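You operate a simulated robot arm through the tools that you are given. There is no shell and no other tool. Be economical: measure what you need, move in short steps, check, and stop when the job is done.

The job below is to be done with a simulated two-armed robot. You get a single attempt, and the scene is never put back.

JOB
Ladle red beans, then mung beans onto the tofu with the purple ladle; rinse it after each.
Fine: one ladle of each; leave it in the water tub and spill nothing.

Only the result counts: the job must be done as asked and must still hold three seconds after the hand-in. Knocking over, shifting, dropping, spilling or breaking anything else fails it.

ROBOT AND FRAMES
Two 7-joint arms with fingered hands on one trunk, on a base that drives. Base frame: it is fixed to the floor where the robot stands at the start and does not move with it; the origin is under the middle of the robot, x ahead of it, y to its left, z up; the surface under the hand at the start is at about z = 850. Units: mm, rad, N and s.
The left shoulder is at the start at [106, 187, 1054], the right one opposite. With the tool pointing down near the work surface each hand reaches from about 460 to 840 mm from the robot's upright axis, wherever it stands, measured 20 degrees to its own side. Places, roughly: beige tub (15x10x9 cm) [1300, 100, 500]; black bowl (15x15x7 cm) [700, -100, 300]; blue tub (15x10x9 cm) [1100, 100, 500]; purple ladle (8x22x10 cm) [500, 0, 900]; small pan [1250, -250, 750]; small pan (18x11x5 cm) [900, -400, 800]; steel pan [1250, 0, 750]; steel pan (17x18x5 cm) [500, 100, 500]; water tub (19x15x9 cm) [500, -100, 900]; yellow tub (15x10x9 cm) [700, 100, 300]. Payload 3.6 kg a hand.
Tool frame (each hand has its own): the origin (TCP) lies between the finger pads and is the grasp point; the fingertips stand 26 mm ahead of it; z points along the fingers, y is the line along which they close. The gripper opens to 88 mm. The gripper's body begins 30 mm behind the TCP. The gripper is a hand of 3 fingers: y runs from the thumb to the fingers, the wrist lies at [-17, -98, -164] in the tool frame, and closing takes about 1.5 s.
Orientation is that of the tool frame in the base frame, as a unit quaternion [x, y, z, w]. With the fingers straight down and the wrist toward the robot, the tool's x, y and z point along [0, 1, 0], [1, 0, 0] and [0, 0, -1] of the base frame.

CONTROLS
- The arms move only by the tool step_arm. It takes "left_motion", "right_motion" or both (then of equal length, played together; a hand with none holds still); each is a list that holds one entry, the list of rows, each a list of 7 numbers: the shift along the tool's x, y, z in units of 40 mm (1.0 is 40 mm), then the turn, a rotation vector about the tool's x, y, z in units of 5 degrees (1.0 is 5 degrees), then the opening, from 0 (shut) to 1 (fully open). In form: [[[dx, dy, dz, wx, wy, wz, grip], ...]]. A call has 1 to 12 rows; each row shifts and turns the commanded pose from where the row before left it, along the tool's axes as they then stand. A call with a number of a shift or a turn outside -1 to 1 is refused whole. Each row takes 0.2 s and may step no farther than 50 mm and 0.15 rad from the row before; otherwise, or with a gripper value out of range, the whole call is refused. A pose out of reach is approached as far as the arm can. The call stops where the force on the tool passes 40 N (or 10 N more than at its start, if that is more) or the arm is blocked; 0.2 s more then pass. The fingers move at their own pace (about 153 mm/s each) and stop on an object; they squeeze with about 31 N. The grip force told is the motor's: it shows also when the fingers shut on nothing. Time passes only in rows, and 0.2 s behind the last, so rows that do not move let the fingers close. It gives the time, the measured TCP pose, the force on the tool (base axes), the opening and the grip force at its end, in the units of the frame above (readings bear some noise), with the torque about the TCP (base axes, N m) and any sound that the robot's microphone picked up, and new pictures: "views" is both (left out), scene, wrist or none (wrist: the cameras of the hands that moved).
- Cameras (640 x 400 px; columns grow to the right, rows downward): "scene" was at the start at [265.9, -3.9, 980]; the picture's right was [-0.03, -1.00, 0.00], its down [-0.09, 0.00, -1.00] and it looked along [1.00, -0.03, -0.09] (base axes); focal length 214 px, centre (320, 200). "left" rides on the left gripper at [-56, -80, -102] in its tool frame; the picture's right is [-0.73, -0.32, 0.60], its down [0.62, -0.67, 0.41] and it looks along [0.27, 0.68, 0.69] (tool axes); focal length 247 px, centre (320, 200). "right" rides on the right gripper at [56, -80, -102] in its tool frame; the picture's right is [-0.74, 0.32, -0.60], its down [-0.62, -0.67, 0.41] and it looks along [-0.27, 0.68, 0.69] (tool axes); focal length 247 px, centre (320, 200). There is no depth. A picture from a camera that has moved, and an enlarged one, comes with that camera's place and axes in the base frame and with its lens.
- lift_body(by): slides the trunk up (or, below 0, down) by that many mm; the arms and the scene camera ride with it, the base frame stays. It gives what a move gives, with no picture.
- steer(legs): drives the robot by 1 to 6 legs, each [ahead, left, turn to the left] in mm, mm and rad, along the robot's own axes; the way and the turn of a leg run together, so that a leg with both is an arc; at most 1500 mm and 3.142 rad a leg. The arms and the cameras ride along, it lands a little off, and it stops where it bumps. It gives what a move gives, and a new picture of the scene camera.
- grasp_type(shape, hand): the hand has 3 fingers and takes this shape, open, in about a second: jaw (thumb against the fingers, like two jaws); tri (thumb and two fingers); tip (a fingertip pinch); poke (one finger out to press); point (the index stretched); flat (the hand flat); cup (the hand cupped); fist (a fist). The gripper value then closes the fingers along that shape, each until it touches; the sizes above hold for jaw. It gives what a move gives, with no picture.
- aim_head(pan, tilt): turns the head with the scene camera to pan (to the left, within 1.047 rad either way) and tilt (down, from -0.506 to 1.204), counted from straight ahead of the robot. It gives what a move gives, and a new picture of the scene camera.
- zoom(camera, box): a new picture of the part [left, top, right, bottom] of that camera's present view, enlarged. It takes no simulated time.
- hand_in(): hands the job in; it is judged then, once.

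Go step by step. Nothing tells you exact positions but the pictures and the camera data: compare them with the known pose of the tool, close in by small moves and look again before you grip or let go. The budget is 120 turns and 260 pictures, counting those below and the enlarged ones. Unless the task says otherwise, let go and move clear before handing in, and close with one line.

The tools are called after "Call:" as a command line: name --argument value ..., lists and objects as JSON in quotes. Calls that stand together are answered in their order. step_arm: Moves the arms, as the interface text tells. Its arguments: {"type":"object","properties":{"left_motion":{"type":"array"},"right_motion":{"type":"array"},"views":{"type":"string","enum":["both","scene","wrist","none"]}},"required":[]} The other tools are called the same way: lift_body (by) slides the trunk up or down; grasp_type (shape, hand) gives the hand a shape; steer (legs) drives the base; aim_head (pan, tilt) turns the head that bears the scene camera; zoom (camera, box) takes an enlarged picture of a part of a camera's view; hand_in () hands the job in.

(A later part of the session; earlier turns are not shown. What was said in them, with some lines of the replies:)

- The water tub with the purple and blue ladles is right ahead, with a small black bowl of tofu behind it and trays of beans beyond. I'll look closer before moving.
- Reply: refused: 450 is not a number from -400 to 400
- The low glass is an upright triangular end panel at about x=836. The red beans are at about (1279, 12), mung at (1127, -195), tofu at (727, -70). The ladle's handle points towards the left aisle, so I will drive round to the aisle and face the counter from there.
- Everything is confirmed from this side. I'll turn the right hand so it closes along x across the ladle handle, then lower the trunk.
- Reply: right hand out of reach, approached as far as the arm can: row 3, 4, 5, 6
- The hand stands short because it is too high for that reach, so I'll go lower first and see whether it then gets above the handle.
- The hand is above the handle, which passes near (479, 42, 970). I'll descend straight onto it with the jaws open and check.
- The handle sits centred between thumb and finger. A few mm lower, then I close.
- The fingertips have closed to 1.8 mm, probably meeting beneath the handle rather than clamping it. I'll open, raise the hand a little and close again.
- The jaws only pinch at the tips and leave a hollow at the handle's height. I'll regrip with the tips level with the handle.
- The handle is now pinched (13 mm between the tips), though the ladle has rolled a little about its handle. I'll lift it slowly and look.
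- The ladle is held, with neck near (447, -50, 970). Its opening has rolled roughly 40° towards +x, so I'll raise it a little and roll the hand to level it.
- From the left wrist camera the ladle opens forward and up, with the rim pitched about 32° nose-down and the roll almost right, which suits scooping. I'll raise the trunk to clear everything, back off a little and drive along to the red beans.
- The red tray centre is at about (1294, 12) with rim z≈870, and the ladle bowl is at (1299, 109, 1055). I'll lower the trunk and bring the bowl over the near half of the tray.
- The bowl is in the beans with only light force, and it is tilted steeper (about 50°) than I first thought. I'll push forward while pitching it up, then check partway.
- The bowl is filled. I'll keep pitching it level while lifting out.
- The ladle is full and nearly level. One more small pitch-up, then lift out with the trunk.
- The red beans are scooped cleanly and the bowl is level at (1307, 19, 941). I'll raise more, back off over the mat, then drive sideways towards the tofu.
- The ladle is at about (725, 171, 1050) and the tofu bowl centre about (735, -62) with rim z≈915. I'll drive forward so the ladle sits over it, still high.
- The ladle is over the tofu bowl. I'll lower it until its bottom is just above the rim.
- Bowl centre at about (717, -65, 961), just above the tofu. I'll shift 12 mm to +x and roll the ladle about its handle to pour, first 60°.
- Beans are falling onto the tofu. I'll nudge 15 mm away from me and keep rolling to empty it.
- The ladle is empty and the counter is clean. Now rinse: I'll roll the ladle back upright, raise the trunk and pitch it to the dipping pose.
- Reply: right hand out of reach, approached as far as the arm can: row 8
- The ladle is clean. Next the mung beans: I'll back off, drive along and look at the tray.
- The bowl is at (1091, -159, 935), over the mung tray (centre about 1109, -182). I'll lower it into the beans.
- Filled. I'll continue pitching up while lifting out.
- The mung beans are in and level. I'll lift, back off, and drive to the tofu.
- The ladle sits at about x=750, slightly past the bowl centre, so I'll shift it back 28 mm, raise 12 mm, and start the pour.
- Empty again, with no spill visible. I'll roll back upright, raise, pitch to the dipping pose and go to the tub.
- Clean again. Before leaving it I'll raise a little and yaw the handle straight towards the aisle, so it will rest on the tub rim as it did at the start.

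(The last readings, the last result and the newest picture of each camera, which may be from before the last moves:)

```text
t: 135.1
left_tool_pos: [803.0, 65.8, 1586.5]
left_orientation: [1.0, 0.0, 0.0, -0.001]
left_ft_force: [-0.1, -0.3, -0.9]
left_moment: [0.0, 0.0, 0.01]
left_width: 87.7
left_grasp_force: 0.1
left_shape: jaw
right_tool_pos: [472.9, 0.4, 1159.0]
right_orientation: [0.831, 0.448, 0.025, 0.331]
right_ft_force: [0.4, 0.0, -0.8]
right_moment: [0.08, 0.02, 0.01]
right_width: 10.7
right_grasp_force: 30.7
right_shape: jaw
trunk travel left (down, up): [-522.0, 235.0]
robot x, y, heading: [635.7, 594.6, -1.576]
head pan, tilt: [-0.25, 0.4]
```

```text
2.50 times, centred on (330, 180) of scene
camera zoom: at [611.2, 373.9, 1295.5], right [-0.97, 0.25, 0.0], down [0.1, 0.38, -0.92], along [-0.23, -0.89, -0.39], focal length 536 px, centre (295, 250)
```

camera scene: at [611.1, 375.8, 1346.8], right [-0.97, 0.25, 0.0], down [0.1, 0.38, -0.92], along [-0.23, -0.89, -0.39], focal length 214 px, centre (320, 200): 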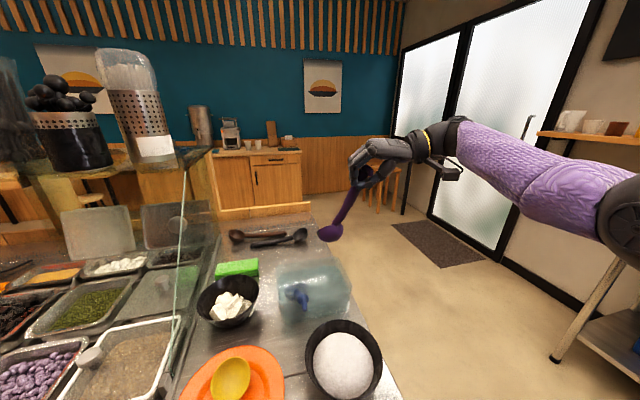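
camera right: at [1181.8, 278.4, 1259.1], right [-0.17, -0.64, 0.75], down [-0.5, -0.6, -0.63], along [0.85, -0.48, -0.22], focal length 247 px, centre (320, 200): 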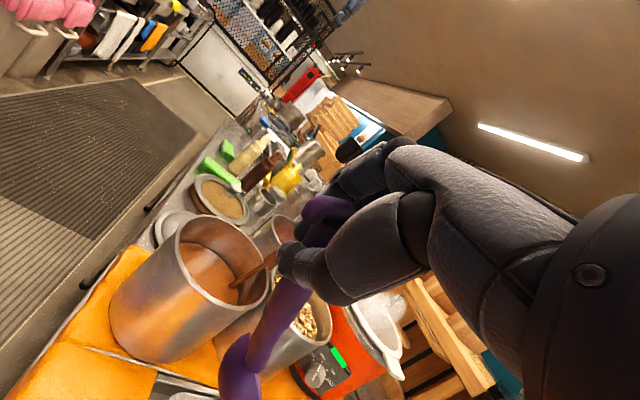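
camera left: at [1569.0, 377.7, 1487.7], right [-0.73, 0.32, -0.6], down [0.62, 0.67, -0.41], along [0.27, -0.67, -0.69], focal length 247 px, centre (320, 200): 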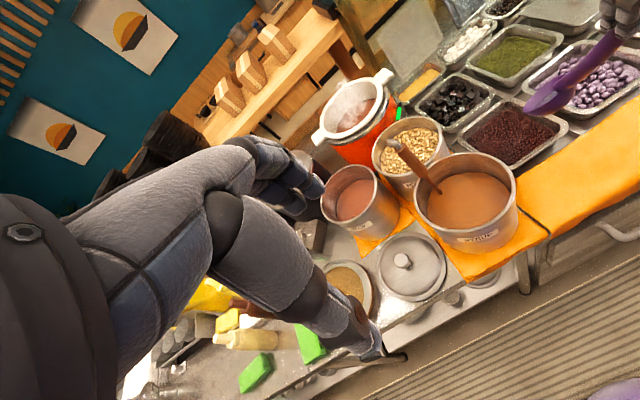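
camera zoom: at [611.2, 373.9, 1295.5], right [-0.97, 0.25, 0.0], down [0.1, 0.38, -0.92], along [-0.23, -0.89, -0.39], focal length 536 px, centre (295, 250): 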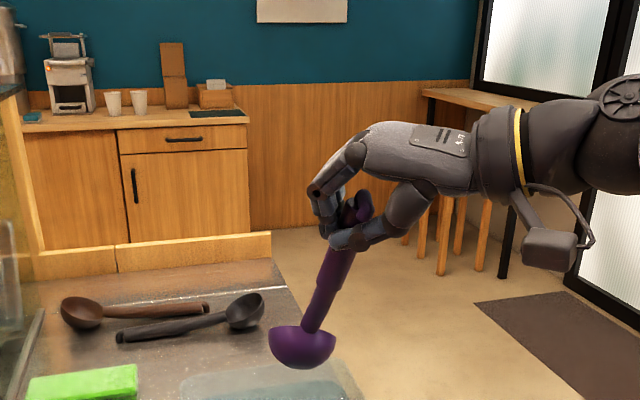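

Call:
step_arm --right_motion '[[[0.389, -0.27, -0.109, -0.597, -0.728, -0.338, 0], [0.389, -0.27, -0.109, -0.597, -0.728, -0.338, 0], [0.389, -0.27, -0.109, -0.597, -0.728, -0.338, 0], [0.389, -0.27, -0.109, -0.597, -0.728, -0.338, 0], [0, 0, 0, 0, 0, 0, 0]]]' --views "none"

Call:
zoom --camera "left" --box '[420, 40, 640, 240]'

Call:
zoom --camera "scene" --box '[220, 100, 440, 260]'

```text
t: 136.3
left_tool_pos: [801.5, 66.3, 1587.2]
left_orientation: [1.0, -0.001, 0.0, -0.001]
left_ft_force: [0.3, -0.5, -0.7]
left_moment: [0.02, 0.0, 0.0]
left_width: 87.6
left_grasp_force: 0.1
left_shape: jaw
right_tool_pos: [471.7, 67.7, 1122.5]
right_orientation: [0.76, 0.446, -0.053, 0.47]
right_ft_force: [-0.1, 0.4, -0.8]
right_moment: [0.04, 0.01, -0.02]
right_width: 10.4
right_grasp_force: 31.8
right_shape: jaw
trunk travel left (down, up): [-522.0, 235.0]
robot x, y, heading: [637.3, 601.5, -1.572]
head pan, tilt: [-0.25, 0.4]
```

```text
2.00 times, centred on (530, 140) of left
camera zoom: at [746.5, 144.7, 1689.7], right [-0.73, 0.32, -0.6], down [0.62, 0.66, -0.41], along [0.27, -0.68, -0.69], focal length 494 px, centre (-100, 320)
```

zoom: 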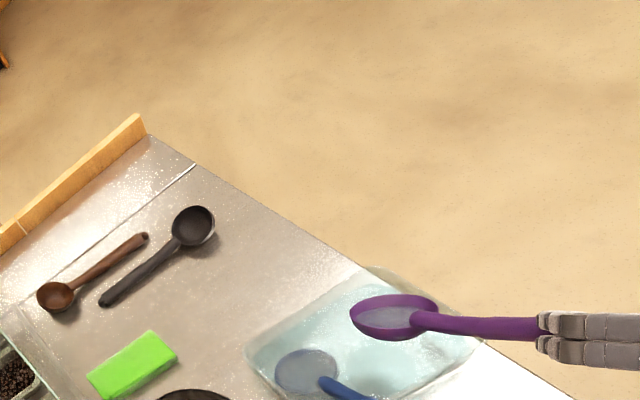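

```text
2.50 times, centred on (330, 180) of scene
camera zoom: at [611.4, 373.6, 1295.5], right [-0.97, 0.25, 0.0], down [0.1, 0.38, -0.92], along [-0.23, -0.89, -0.39], focal length 536 px, centre (295, 250)
```

zoom: 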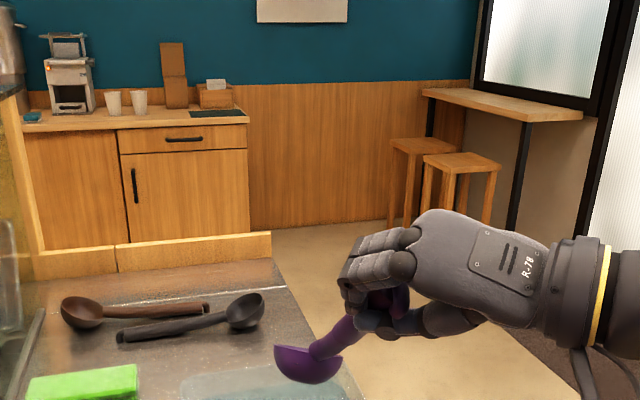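

The ladle now lies at roughly its original attitude. I'll lower it into the tub till it meets the floor or rim.

Call:
lift_body --by -65

Call:
zoom --camera "left" --box '[460, 120, 600, 225]'

Call:
zoom --camera "scene" --box '[240, 140, 460, 300]'

```text
t: 137.4
left_tool_pos: [801.9, 66.3, 1521.9]
left_orientation: [1.0, -0.002, 0.0, 0.0]
left_ft_force: [-0.6, 0.0, -0.1]
left_moment: [0.02, -0.03, 0.01]
left_width: 87.7
left_grasp_force: 0.1
left_shape: jaw
right_tool_pos: [472.6, 70.6, 1060.2]
right_orientation: [0.76, 0.445, -0.052, 0.47]
right_ft_force: [0.2, -0.2, -0.5]
right_moment: [0.04, 0.04, -0.02]
right_width: 10.2
right_grasp_force: 30.8
right_shape: jaw
trunk travel left (down, up): [-457.0, 300.0]
robot x, y, heading: [636.4, 600.4, -1.57]
head pan, tilt: [-0.25, 0.4]
```

```text
3.81 times, centred on (530, 172) of left
camera zoom: at [746.2, 146.0, 1625.4], right [-0.73, 0.32, -0.6], down [0.62, 0.66, -0.41], along [0.27, -0.68, -0.69], focal length 941 px, centre (-480, 305)
```

zoom: 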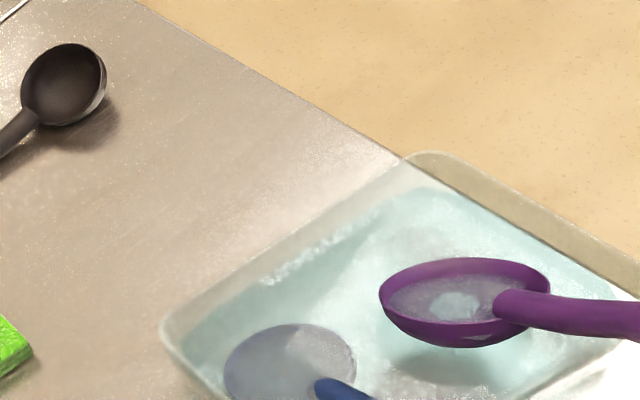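

```text
2.50 times, centred on (350, 220) of scene
camera zoom: at [611.3, 370.1, 1228.2], right [-0.97, 0.25, 0.0], down [0.1, 0.38, -0.92], along [-0.23, -0.89, -0.39], focal length 536 px, centre (245, 150)
```

zoom: 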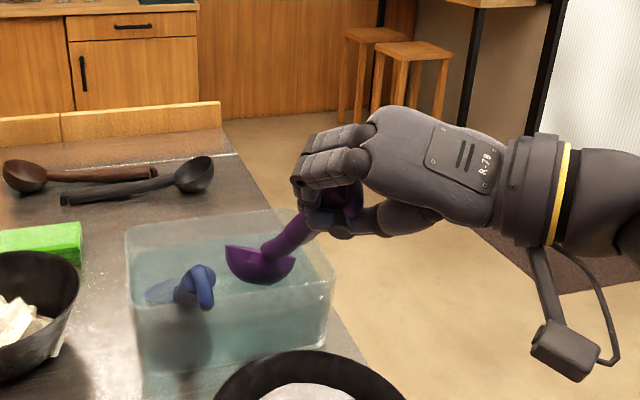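

Call:
step_arm --right_motion '[[[0.125, -0.167, 0.138, 0, 0, 0, 0], [0.125, -0.167, 0.138, 0, 0, 0, 0], [0, 0, 0, 0, 0, 0, 0]]]' --views "none"

Call:
zoom --camera "left" --box '[460, 120, 640, 240]'

Call:
zoom --camera "scene" --box '[260, 160, 400, 260]'

```text
t: 138.2
left_tool_pos: [802.0, 64.5, 1522.5]
left_orientation: [1.0, -0.001, 0.0, -0.001]
left_ft_force: [-0.5, 0.0, 0.0]
left_moment: [0.01, 0.01, 0.04]
left_width: 88.0
left_grasp_force: 0.1
left_shape: jaw
right_tool_pos: [472.2, 70.0, 1037.9]
right_orientation: [0.761, 0.445, -0.053, 0.47]
right_ft_force: [0.5, -0.6, -0.7]
right_moment: [0.05, -0.02, 0.01]
right_width: 10.2
right_grasp_force: 31.0
right_shape: jaw
trunk travel left (down, up): [-457.0, 300.0]
robot x, y, heading: [637.0, 599.9, -1.571]
head pan, tilt: [-0.25, 0.4]
```

```text
3.33 times, centred on (550, 180) of left
camera zoom: at [746.4, 145.2, 1624.9], right [-0.73, 0.32, -0.6], down [0.62, 0.66, -0.41], along [0.27, -0.68, -0.69], focal length 823 px, centre (-447, 267)
```

zoom: 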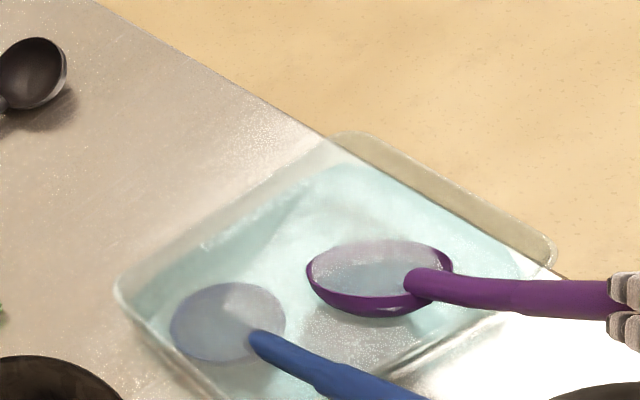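

```text
4.00 times, centred on (330, 210) of scene
camera zoom: at [611.3, 369.8, 1228.0], right [-0.97, 0.25, 0.0], down [0.1, 0.38, -0.92], along [-0.23, -0.89, -0.39], focal length 858 px, centre (280, 160)
```

zoom: 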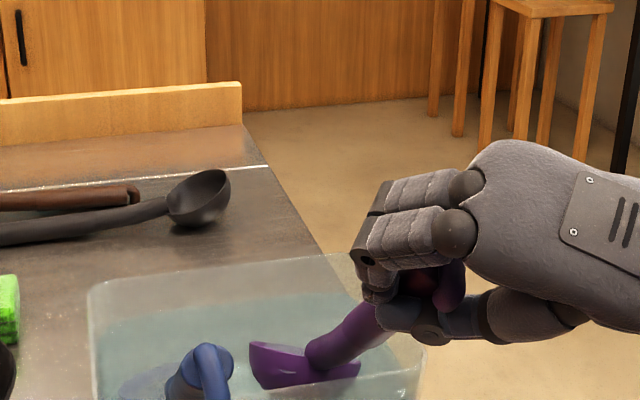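

Call:
step_arm --right_motion '[[[0.125, -0.167, 0.138, 0, 0, 0, 0], [0.125, -0.167, 0.138, 0, 0, 0, 0], [0, 0, 0, 0, 0, 0, 0]]]' --views "none"

Call:
zoom --camera "left" --box '[460, 120, 640, 240]'

Call:
aim_head --pan -0.25 --tilt 0.7

```text
t: 139.0
left_tool_pos: [802.1, 65.8, 1521.8]
left_orientation: [1.0, -0.001, 0.0, -0.001]
left_ft_force: [0.3, 1.0, -0.4]
left_moment: [0.05, 0.02, -0.02]
left_width: 87.6
left_grasp_force: 0.0
left_shape: jaw
right_tool_pos: [473.6, 69.3, 1019.3]
right_orientation: [0.76, 0.447, -0.052, 0.47]
right_ft_force: [0.3, -1.6, 1.1]
right_moment: [-0.15, -0.06, -0.01]
right_width: 10.3
right_grasp_force: 30.8
right_shape: jaw
trunk travel left (down, up): [-457.0, 300.0]
robot x, y, heading: [636.6, 598.0, -1.574]
head pan, tilt: [-0.25, 0.4]
```

```text
3.33 times, centred on (550, 180) of left
camera zoom: at [746.4, 145.3, 1624.9], right [-0.73, 0.32, -0.6], down [0.62, 0.66, -0.41], along [0.27, -0.68, -0.69], focal length 823 px, centre (-447, 267)
```

zoom: 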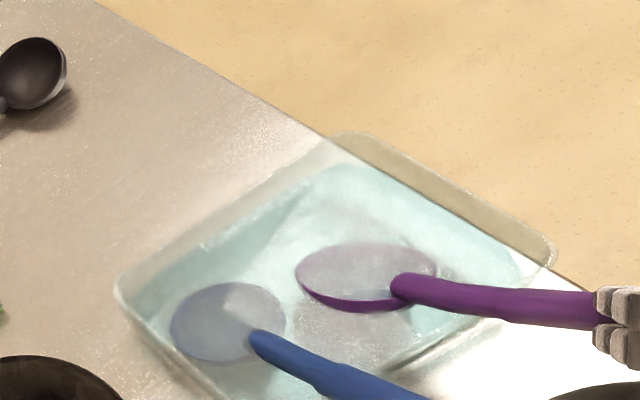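

```text
t: 139.8
left_tool_pos: [801.9, 67.3, 1521.9]
left_orientation: [1.0, 0.0, 0.0, 0.0]
left_ft_force: [0.2, -0.2, 0.0]
left_moment: [-0.02, -0.03, -0.01]
left_width: 87.7
left_grasp_force: 0.0
left_shape: jaw
right_tool_pos: [473.3, 68.4, 1019.0]
right_orientation: [0.76, 0.446, -0.052, 0.47]
right_ft_force: [-0.5, -1.5, 1.9]
right_moment: [-0.18, -0.05, 0.02]
right_width: 10.4
right_grasp_force: 30.8
right_shape: jaw
trunk travel left (down, up): [-457.0, 300.0]
robot x, y, heading: [636.9, 597.1, -1.577]
head pan, tilt: [-0.25, 0.7]
camera scene: at [613.2, 377.3, 1201.3], right [-0.97, 0.25, 0.0], down [0.16, 0.62, -0.77], along [-0.19, -0.74, -0.64], focal length 214 px, centre (320, 200)
```

scene: 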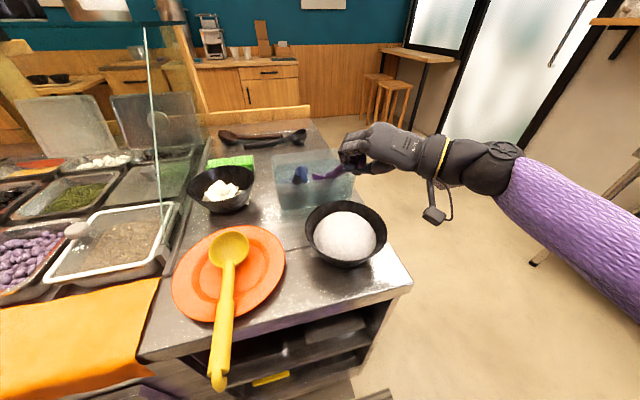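

There is light contact, so the ladle is resting in the tub. I'll open slowly and check before withdrawing.

Call:
step_arm --right_motion '[[[0, 0, 0, 0, 0, 0, 0.15], [0, 0, 0, 0, 0, 0, 0.25], [0, 0, 0, 0, 0, 0, 0.4], [0, 0, 0, 0, 0, 0, 0.6], [0, 0, 0, 0, 0, 0, 0.8], [0, 0, 0, 0, 0, 0, 0.9], [0, 0, 0, 0, 0, 0, 0.9]]]' --views "wrist"

Call:
zoom --camera "left" --box '[460, 120, 640, 240]'

Call:
zoom --camera "scene" --box '[250, 100, 410, 220]'

```text
t: 141.4
left_tool_pos: [802.4, 66.0, 1520.8]
left_orientation: [1.0, -0.001, 0.0, 0.0]
left_ft_force: [0.7, -0.6, -0.6]
left_moment: [0.01, 0.02, 0.02]
left_width: 87.6
left_grasp_force: 0.0
left_shape: jaw
right_tool_pos: [472.9, 70.8, 1018.2]
right_orientation: [0.76, 0.445, -0.052, 0.47]
right_ft_force: [0.7, 0.1, 0.8]
right_moment: [-0.02, -0.03, 0.02]
right_width: 79.1
right_grasp_force: 0.1
right_shape: jaw
trunk travel left (down, up): [-457.0, 300.0]
robot x, y, heading: [637.6, 598.4, -1.575]
head pan, tilt: [-0.25, 0.7]
camera right: at [413.7, 195.4, 993.2], right [-0.41, -0.06, 0.91], down [-0.72, -0.6, -0.36], along [0.56, -0.8, 0.2], focal length 247 px, centre (320, 200)
```

right: 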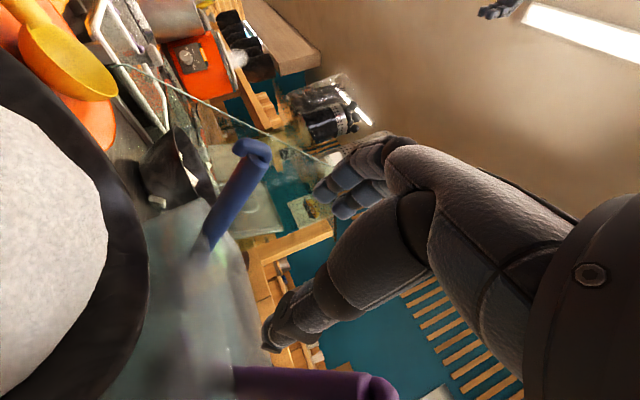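

```text
3.33 times, centred on (550, 180) of left
camera zoom: at [746.4, 145.4, 1624.9], right [-0.73, 0.32, -0.6], down [0.62, 0.66, -0.41], along [0.27, -0.68, -0.69], focal length 823 px, centre (-447, 267)
```

zoom: 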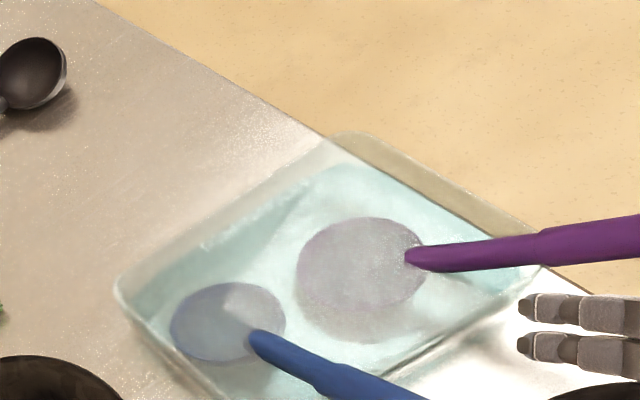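

```text
3.33 times, centred on (330, 160) of scene
camera zoom: at [613.2, 377.3, 1201.2], right [-0.97, 0.25, 0.0], down [0.16, 0.62, -0.76], along [-0.19, -0.74, -0.64], focal length 715 px, centre (287, 333)
```

zoom: 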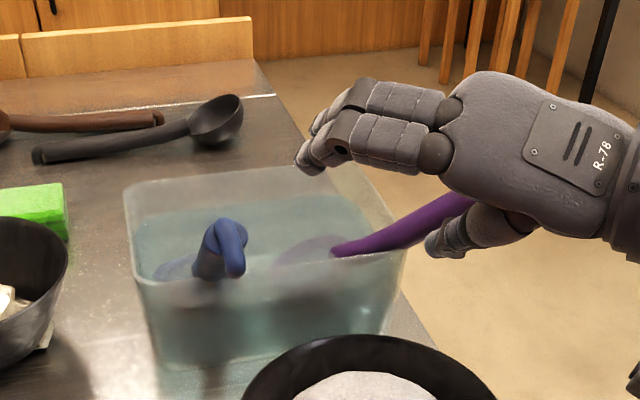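

The ladle sits in the tub with its handle resting over the near corner, lying outside my thumb on the -x side. I'll withdraw the hand up and slightly to +x, watching it.

Call:
step_arm --right_motion '[[[-0.06, 0.28, -0.2, 0, 0, 0, 0.9], [-0.12, 0.555, -0.405, 0, 0, 0, 0.9]]]' --views "wrist"

Call:
zoom --camera "scene" --box '[250, 100, 410, 220]'

Call:
zoom --camera "left" --box '[460, 120, 640, 240]'

```text
t: 142.0
left_tool_pos: [801.7, 65.2, 1521.6]
left_orientation: [1.0, 0.0, 0.0, 0.0]
left_ft_force: [-0.2, 0.7, 0.1]
left_moment: [0.01, -0.01, 0.0]
left_width: 87.7
left_grasp_force: 0.1
left_shape: jaw
right_tool_pos: [485.6, 78.1, 1057.6]
right_orientation: [0.76, 0.446, -0.051, 0.469]
right_ft_force: [0.0, 1.1, -0.1]
right_moment: [0.0, -0.01, 0.0]
right_width: 79.1
right_grasp_force: 0.1
right_shape: jaw
trunk travel left (down, up): [-457.0, 300.0]
robot x, y, heading: [632.1, 595.9, -1.571]
head pan, tilt: [-0.25, 0.7]
camera right: at [427.0, 203.9, 1032.5], right [-0.41, -0.06, 0.91], down [-0.72, -0.6, -0.36], along [0.56, -0.8, 0.2], focal length 247 px, centre (320, 200)
```

right: 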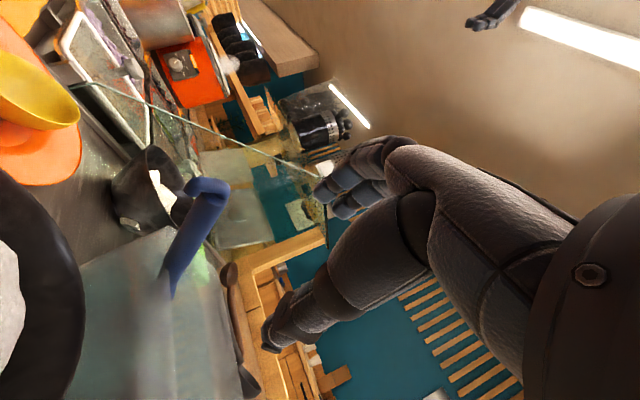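

```text
3.33 times, centred on (330, 160) of scene
camera zoom: at [613.3, 377.4, 1201.2], right [-0.97, 0.25, 0.0], down [0.16, 0.62, -0.76], along [-0.19, -0.74, -0.64], focal length 715 px, centre (287, 333)
```

zoom: 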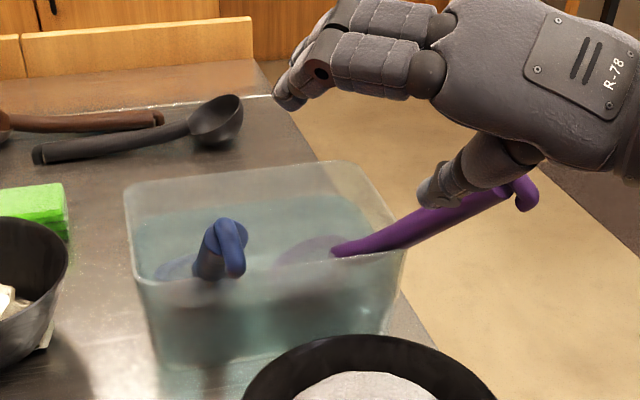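

```text
3.33 times, centred on (550, 180) of left
camera zoom: at [746.5, 145.5, 1625.0], right [-0.73, 0.32, -0.6], down [0.62, 0.66, -0.41], along [0.27, -0.68, -0.69], focal length 823 px, centre (-447, 267)
```

zoom: 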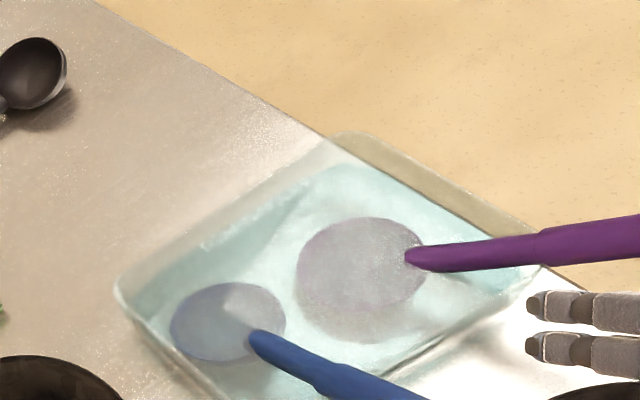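

The ladle stays put and the hand is free. I'll rise straight up, back away and inspect everything.

Call:
lift_body --by 200

Call:
steer --legs '[[-200, 0, 0]]'

Call:
zoom --camera "scene" --box '[200, 100, 420, 260]'

Call:
zoom --camera "left" --box '[400, 60, 640, 240]'

```text
t: 144.1
left_tool_pos: [802.7, 65.5, 1721.7]
left_orientation: [1.0, -0.001, 0.0, -0.001]
left_ft_force: [-0.7, 0.0, -0.9]
left_moment: [0.0, -0.01, -0.03]
left_width: 87.9
left_grasp_force: 0.0
left_shape: jaw
right_tool_pos: [485.3, 78.2, 1258.2]
right_orientation: [0.76, 0.446, -0.053, 0.469]
right_ft_force: [-1.1, 0.0, -0.1]
right_moment: [0.03, -0.02, 0.0]
right_width: 79.2
right_grasp_force: 0.1
right_shape: jaw
trunk travel left (down, up): [-657.0, 100.0]
robot x, y, heading: [637.7, 596.9, -1.575]
head pan, tilt: [-0.25, 0.7]
```

```text
t: 145.7
left_tool_pos: [804.4, 261.5, 1723.3]
left_orientation: [1.0, 0.0, 0.0, 0.0]
left_ft_force: [-0.1, -0.8, 0.5]
left_moment: [-0.03, 0.01, -0.02]
left_width: 87.8
left_grasp_force: 0.1
left_shape: jaw
right_tool_pos: [486.4, 272.8, 1258.8]
right_orientation: [0.76, 0.446, -0.052, 0.47]
right_ft_force: [0.4, 0.1, 0.7]
right_moment: [0.01, 0.02, 0.04]
right_width: 78.8
right_grasp_force: 0.0
right_shape: jaw
trunk travel left (down, up): [-657.0, 100.0]
robot x, y, heading: [640.7, 796.7, -1.573]
head pan, tilt: [-0.25, 0.7]
camera scene: at [614.1, 580.7, 1405.9], right [-0.97, 0.25, 0.0], down [0.16, 0.62, -0.76], along [-0.19, -0.74, -0.64], focal length 214 px, centre (320, 200)
```

scene: 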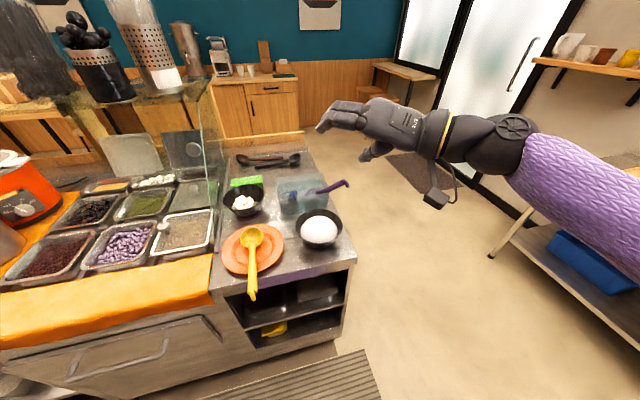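

```text
2.50 times, centred on (310, 180) of scene
camera zoom: at [614.1, 580.7, 1405.9], right [-0.97, 0.25, 0.0], down [0.16, 0.62, -0.76], along [-0.19, -0.74, -0.64], focal length 536 px, centre (345, 250)
```

zoom: 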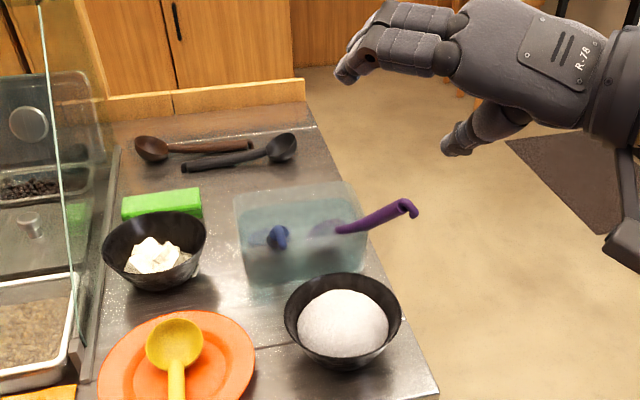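

```text
2.22 times, centred on (520, 150) of left
camera zoom: at [747.7, 341.3, 1824.9], right [-0.73, 0.32, -0.6], down [0.62, 0.67, -0.41], along [0.27, -0.67, -0.69], focal length 549 px, centre (-124, 311)
```

zoom: 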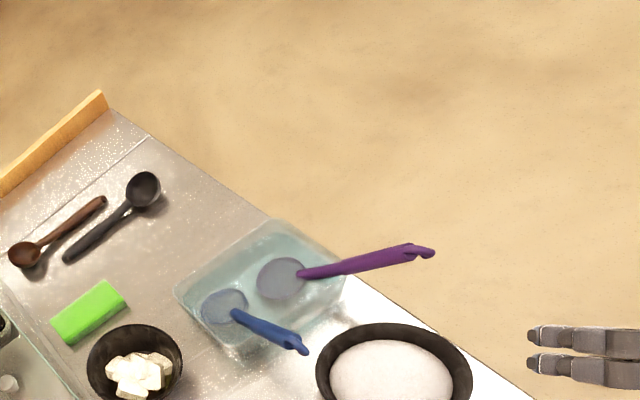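

The ladle rests stably in the tub. A last close look at the tofu and trays for spills.

Call:
zoom --camera "scene" --box '[200, 160, 300, 230]'

Call:
zoom --camera "scene" --box '[0, 160, 220, 320]'

Call:
zoom --camera "left" --box '[400, 180, 520, 270]'

```text
5.71 times, centred on (250, 195) of scene
camera zoom: at [614.1, 580.7, 1405.9], right [-0.97, 0.25, 0.0], down [0.16, 0.62, -0.76], along [-0.19, -0.74, -0.64], focal length 1226 px, centre (720, 229)
```

zoom: 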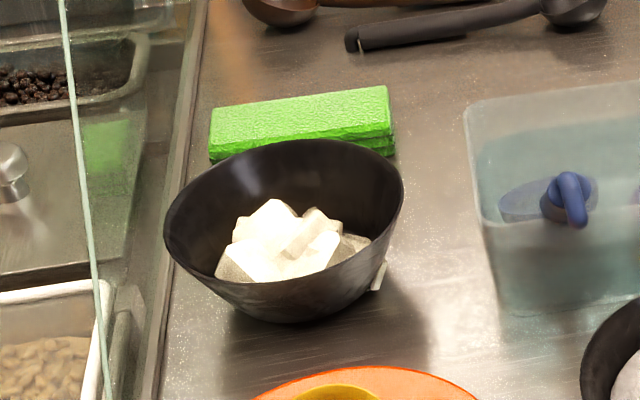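

```text
2.50 times, centred on (110, 240) of scene
camera zoom: at [614.1, 580.7, 1405.9], right [-0.97, 0.25, 0.0], down [0.16, 0.62, -0.76], along [-0.19, -0.74, -0.64], focal length 536 px, centre (845, 100)
```

zoom: 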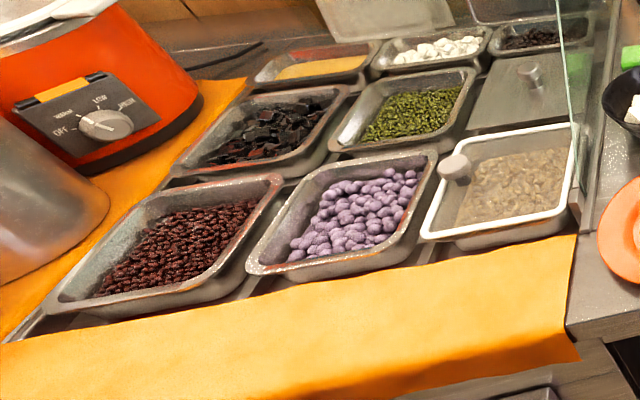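

```text
4.44 times, centred on (460, 225) of left
camera zoom: at [747.7, 341.3, 1824.9], right [-0.73, 0.32, -0.6], down [0.62, 0.67, -0.41], along [0.27, -0.67, -0.69], focal length 1098 px, centre (-302, 89)
```

zoom: 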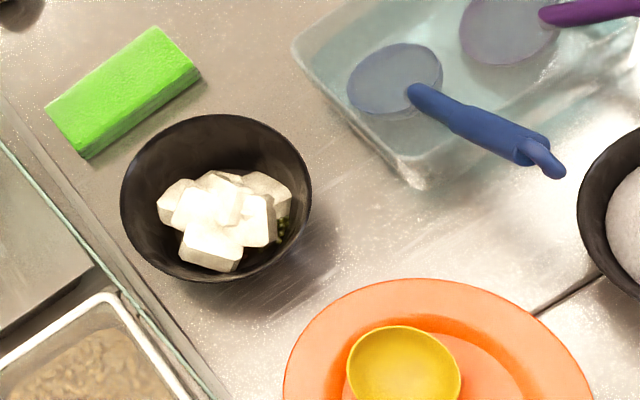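

The trays, counter and bowls are in place with no beans outside them, some mung beans show beneath the tofu, and the ladle is in the tub. Handing in.

Call:
hand_in

```text
The job is handed in.
```

I poured one ladle of red beans, then one of mung beans, onto the tofu with the purple ladle, rinsed it after each and left it in the water tub. I saw no spills. The red beans don't show in the last pictures, though I watched them land; only a few mung beans show beneath the tofu.
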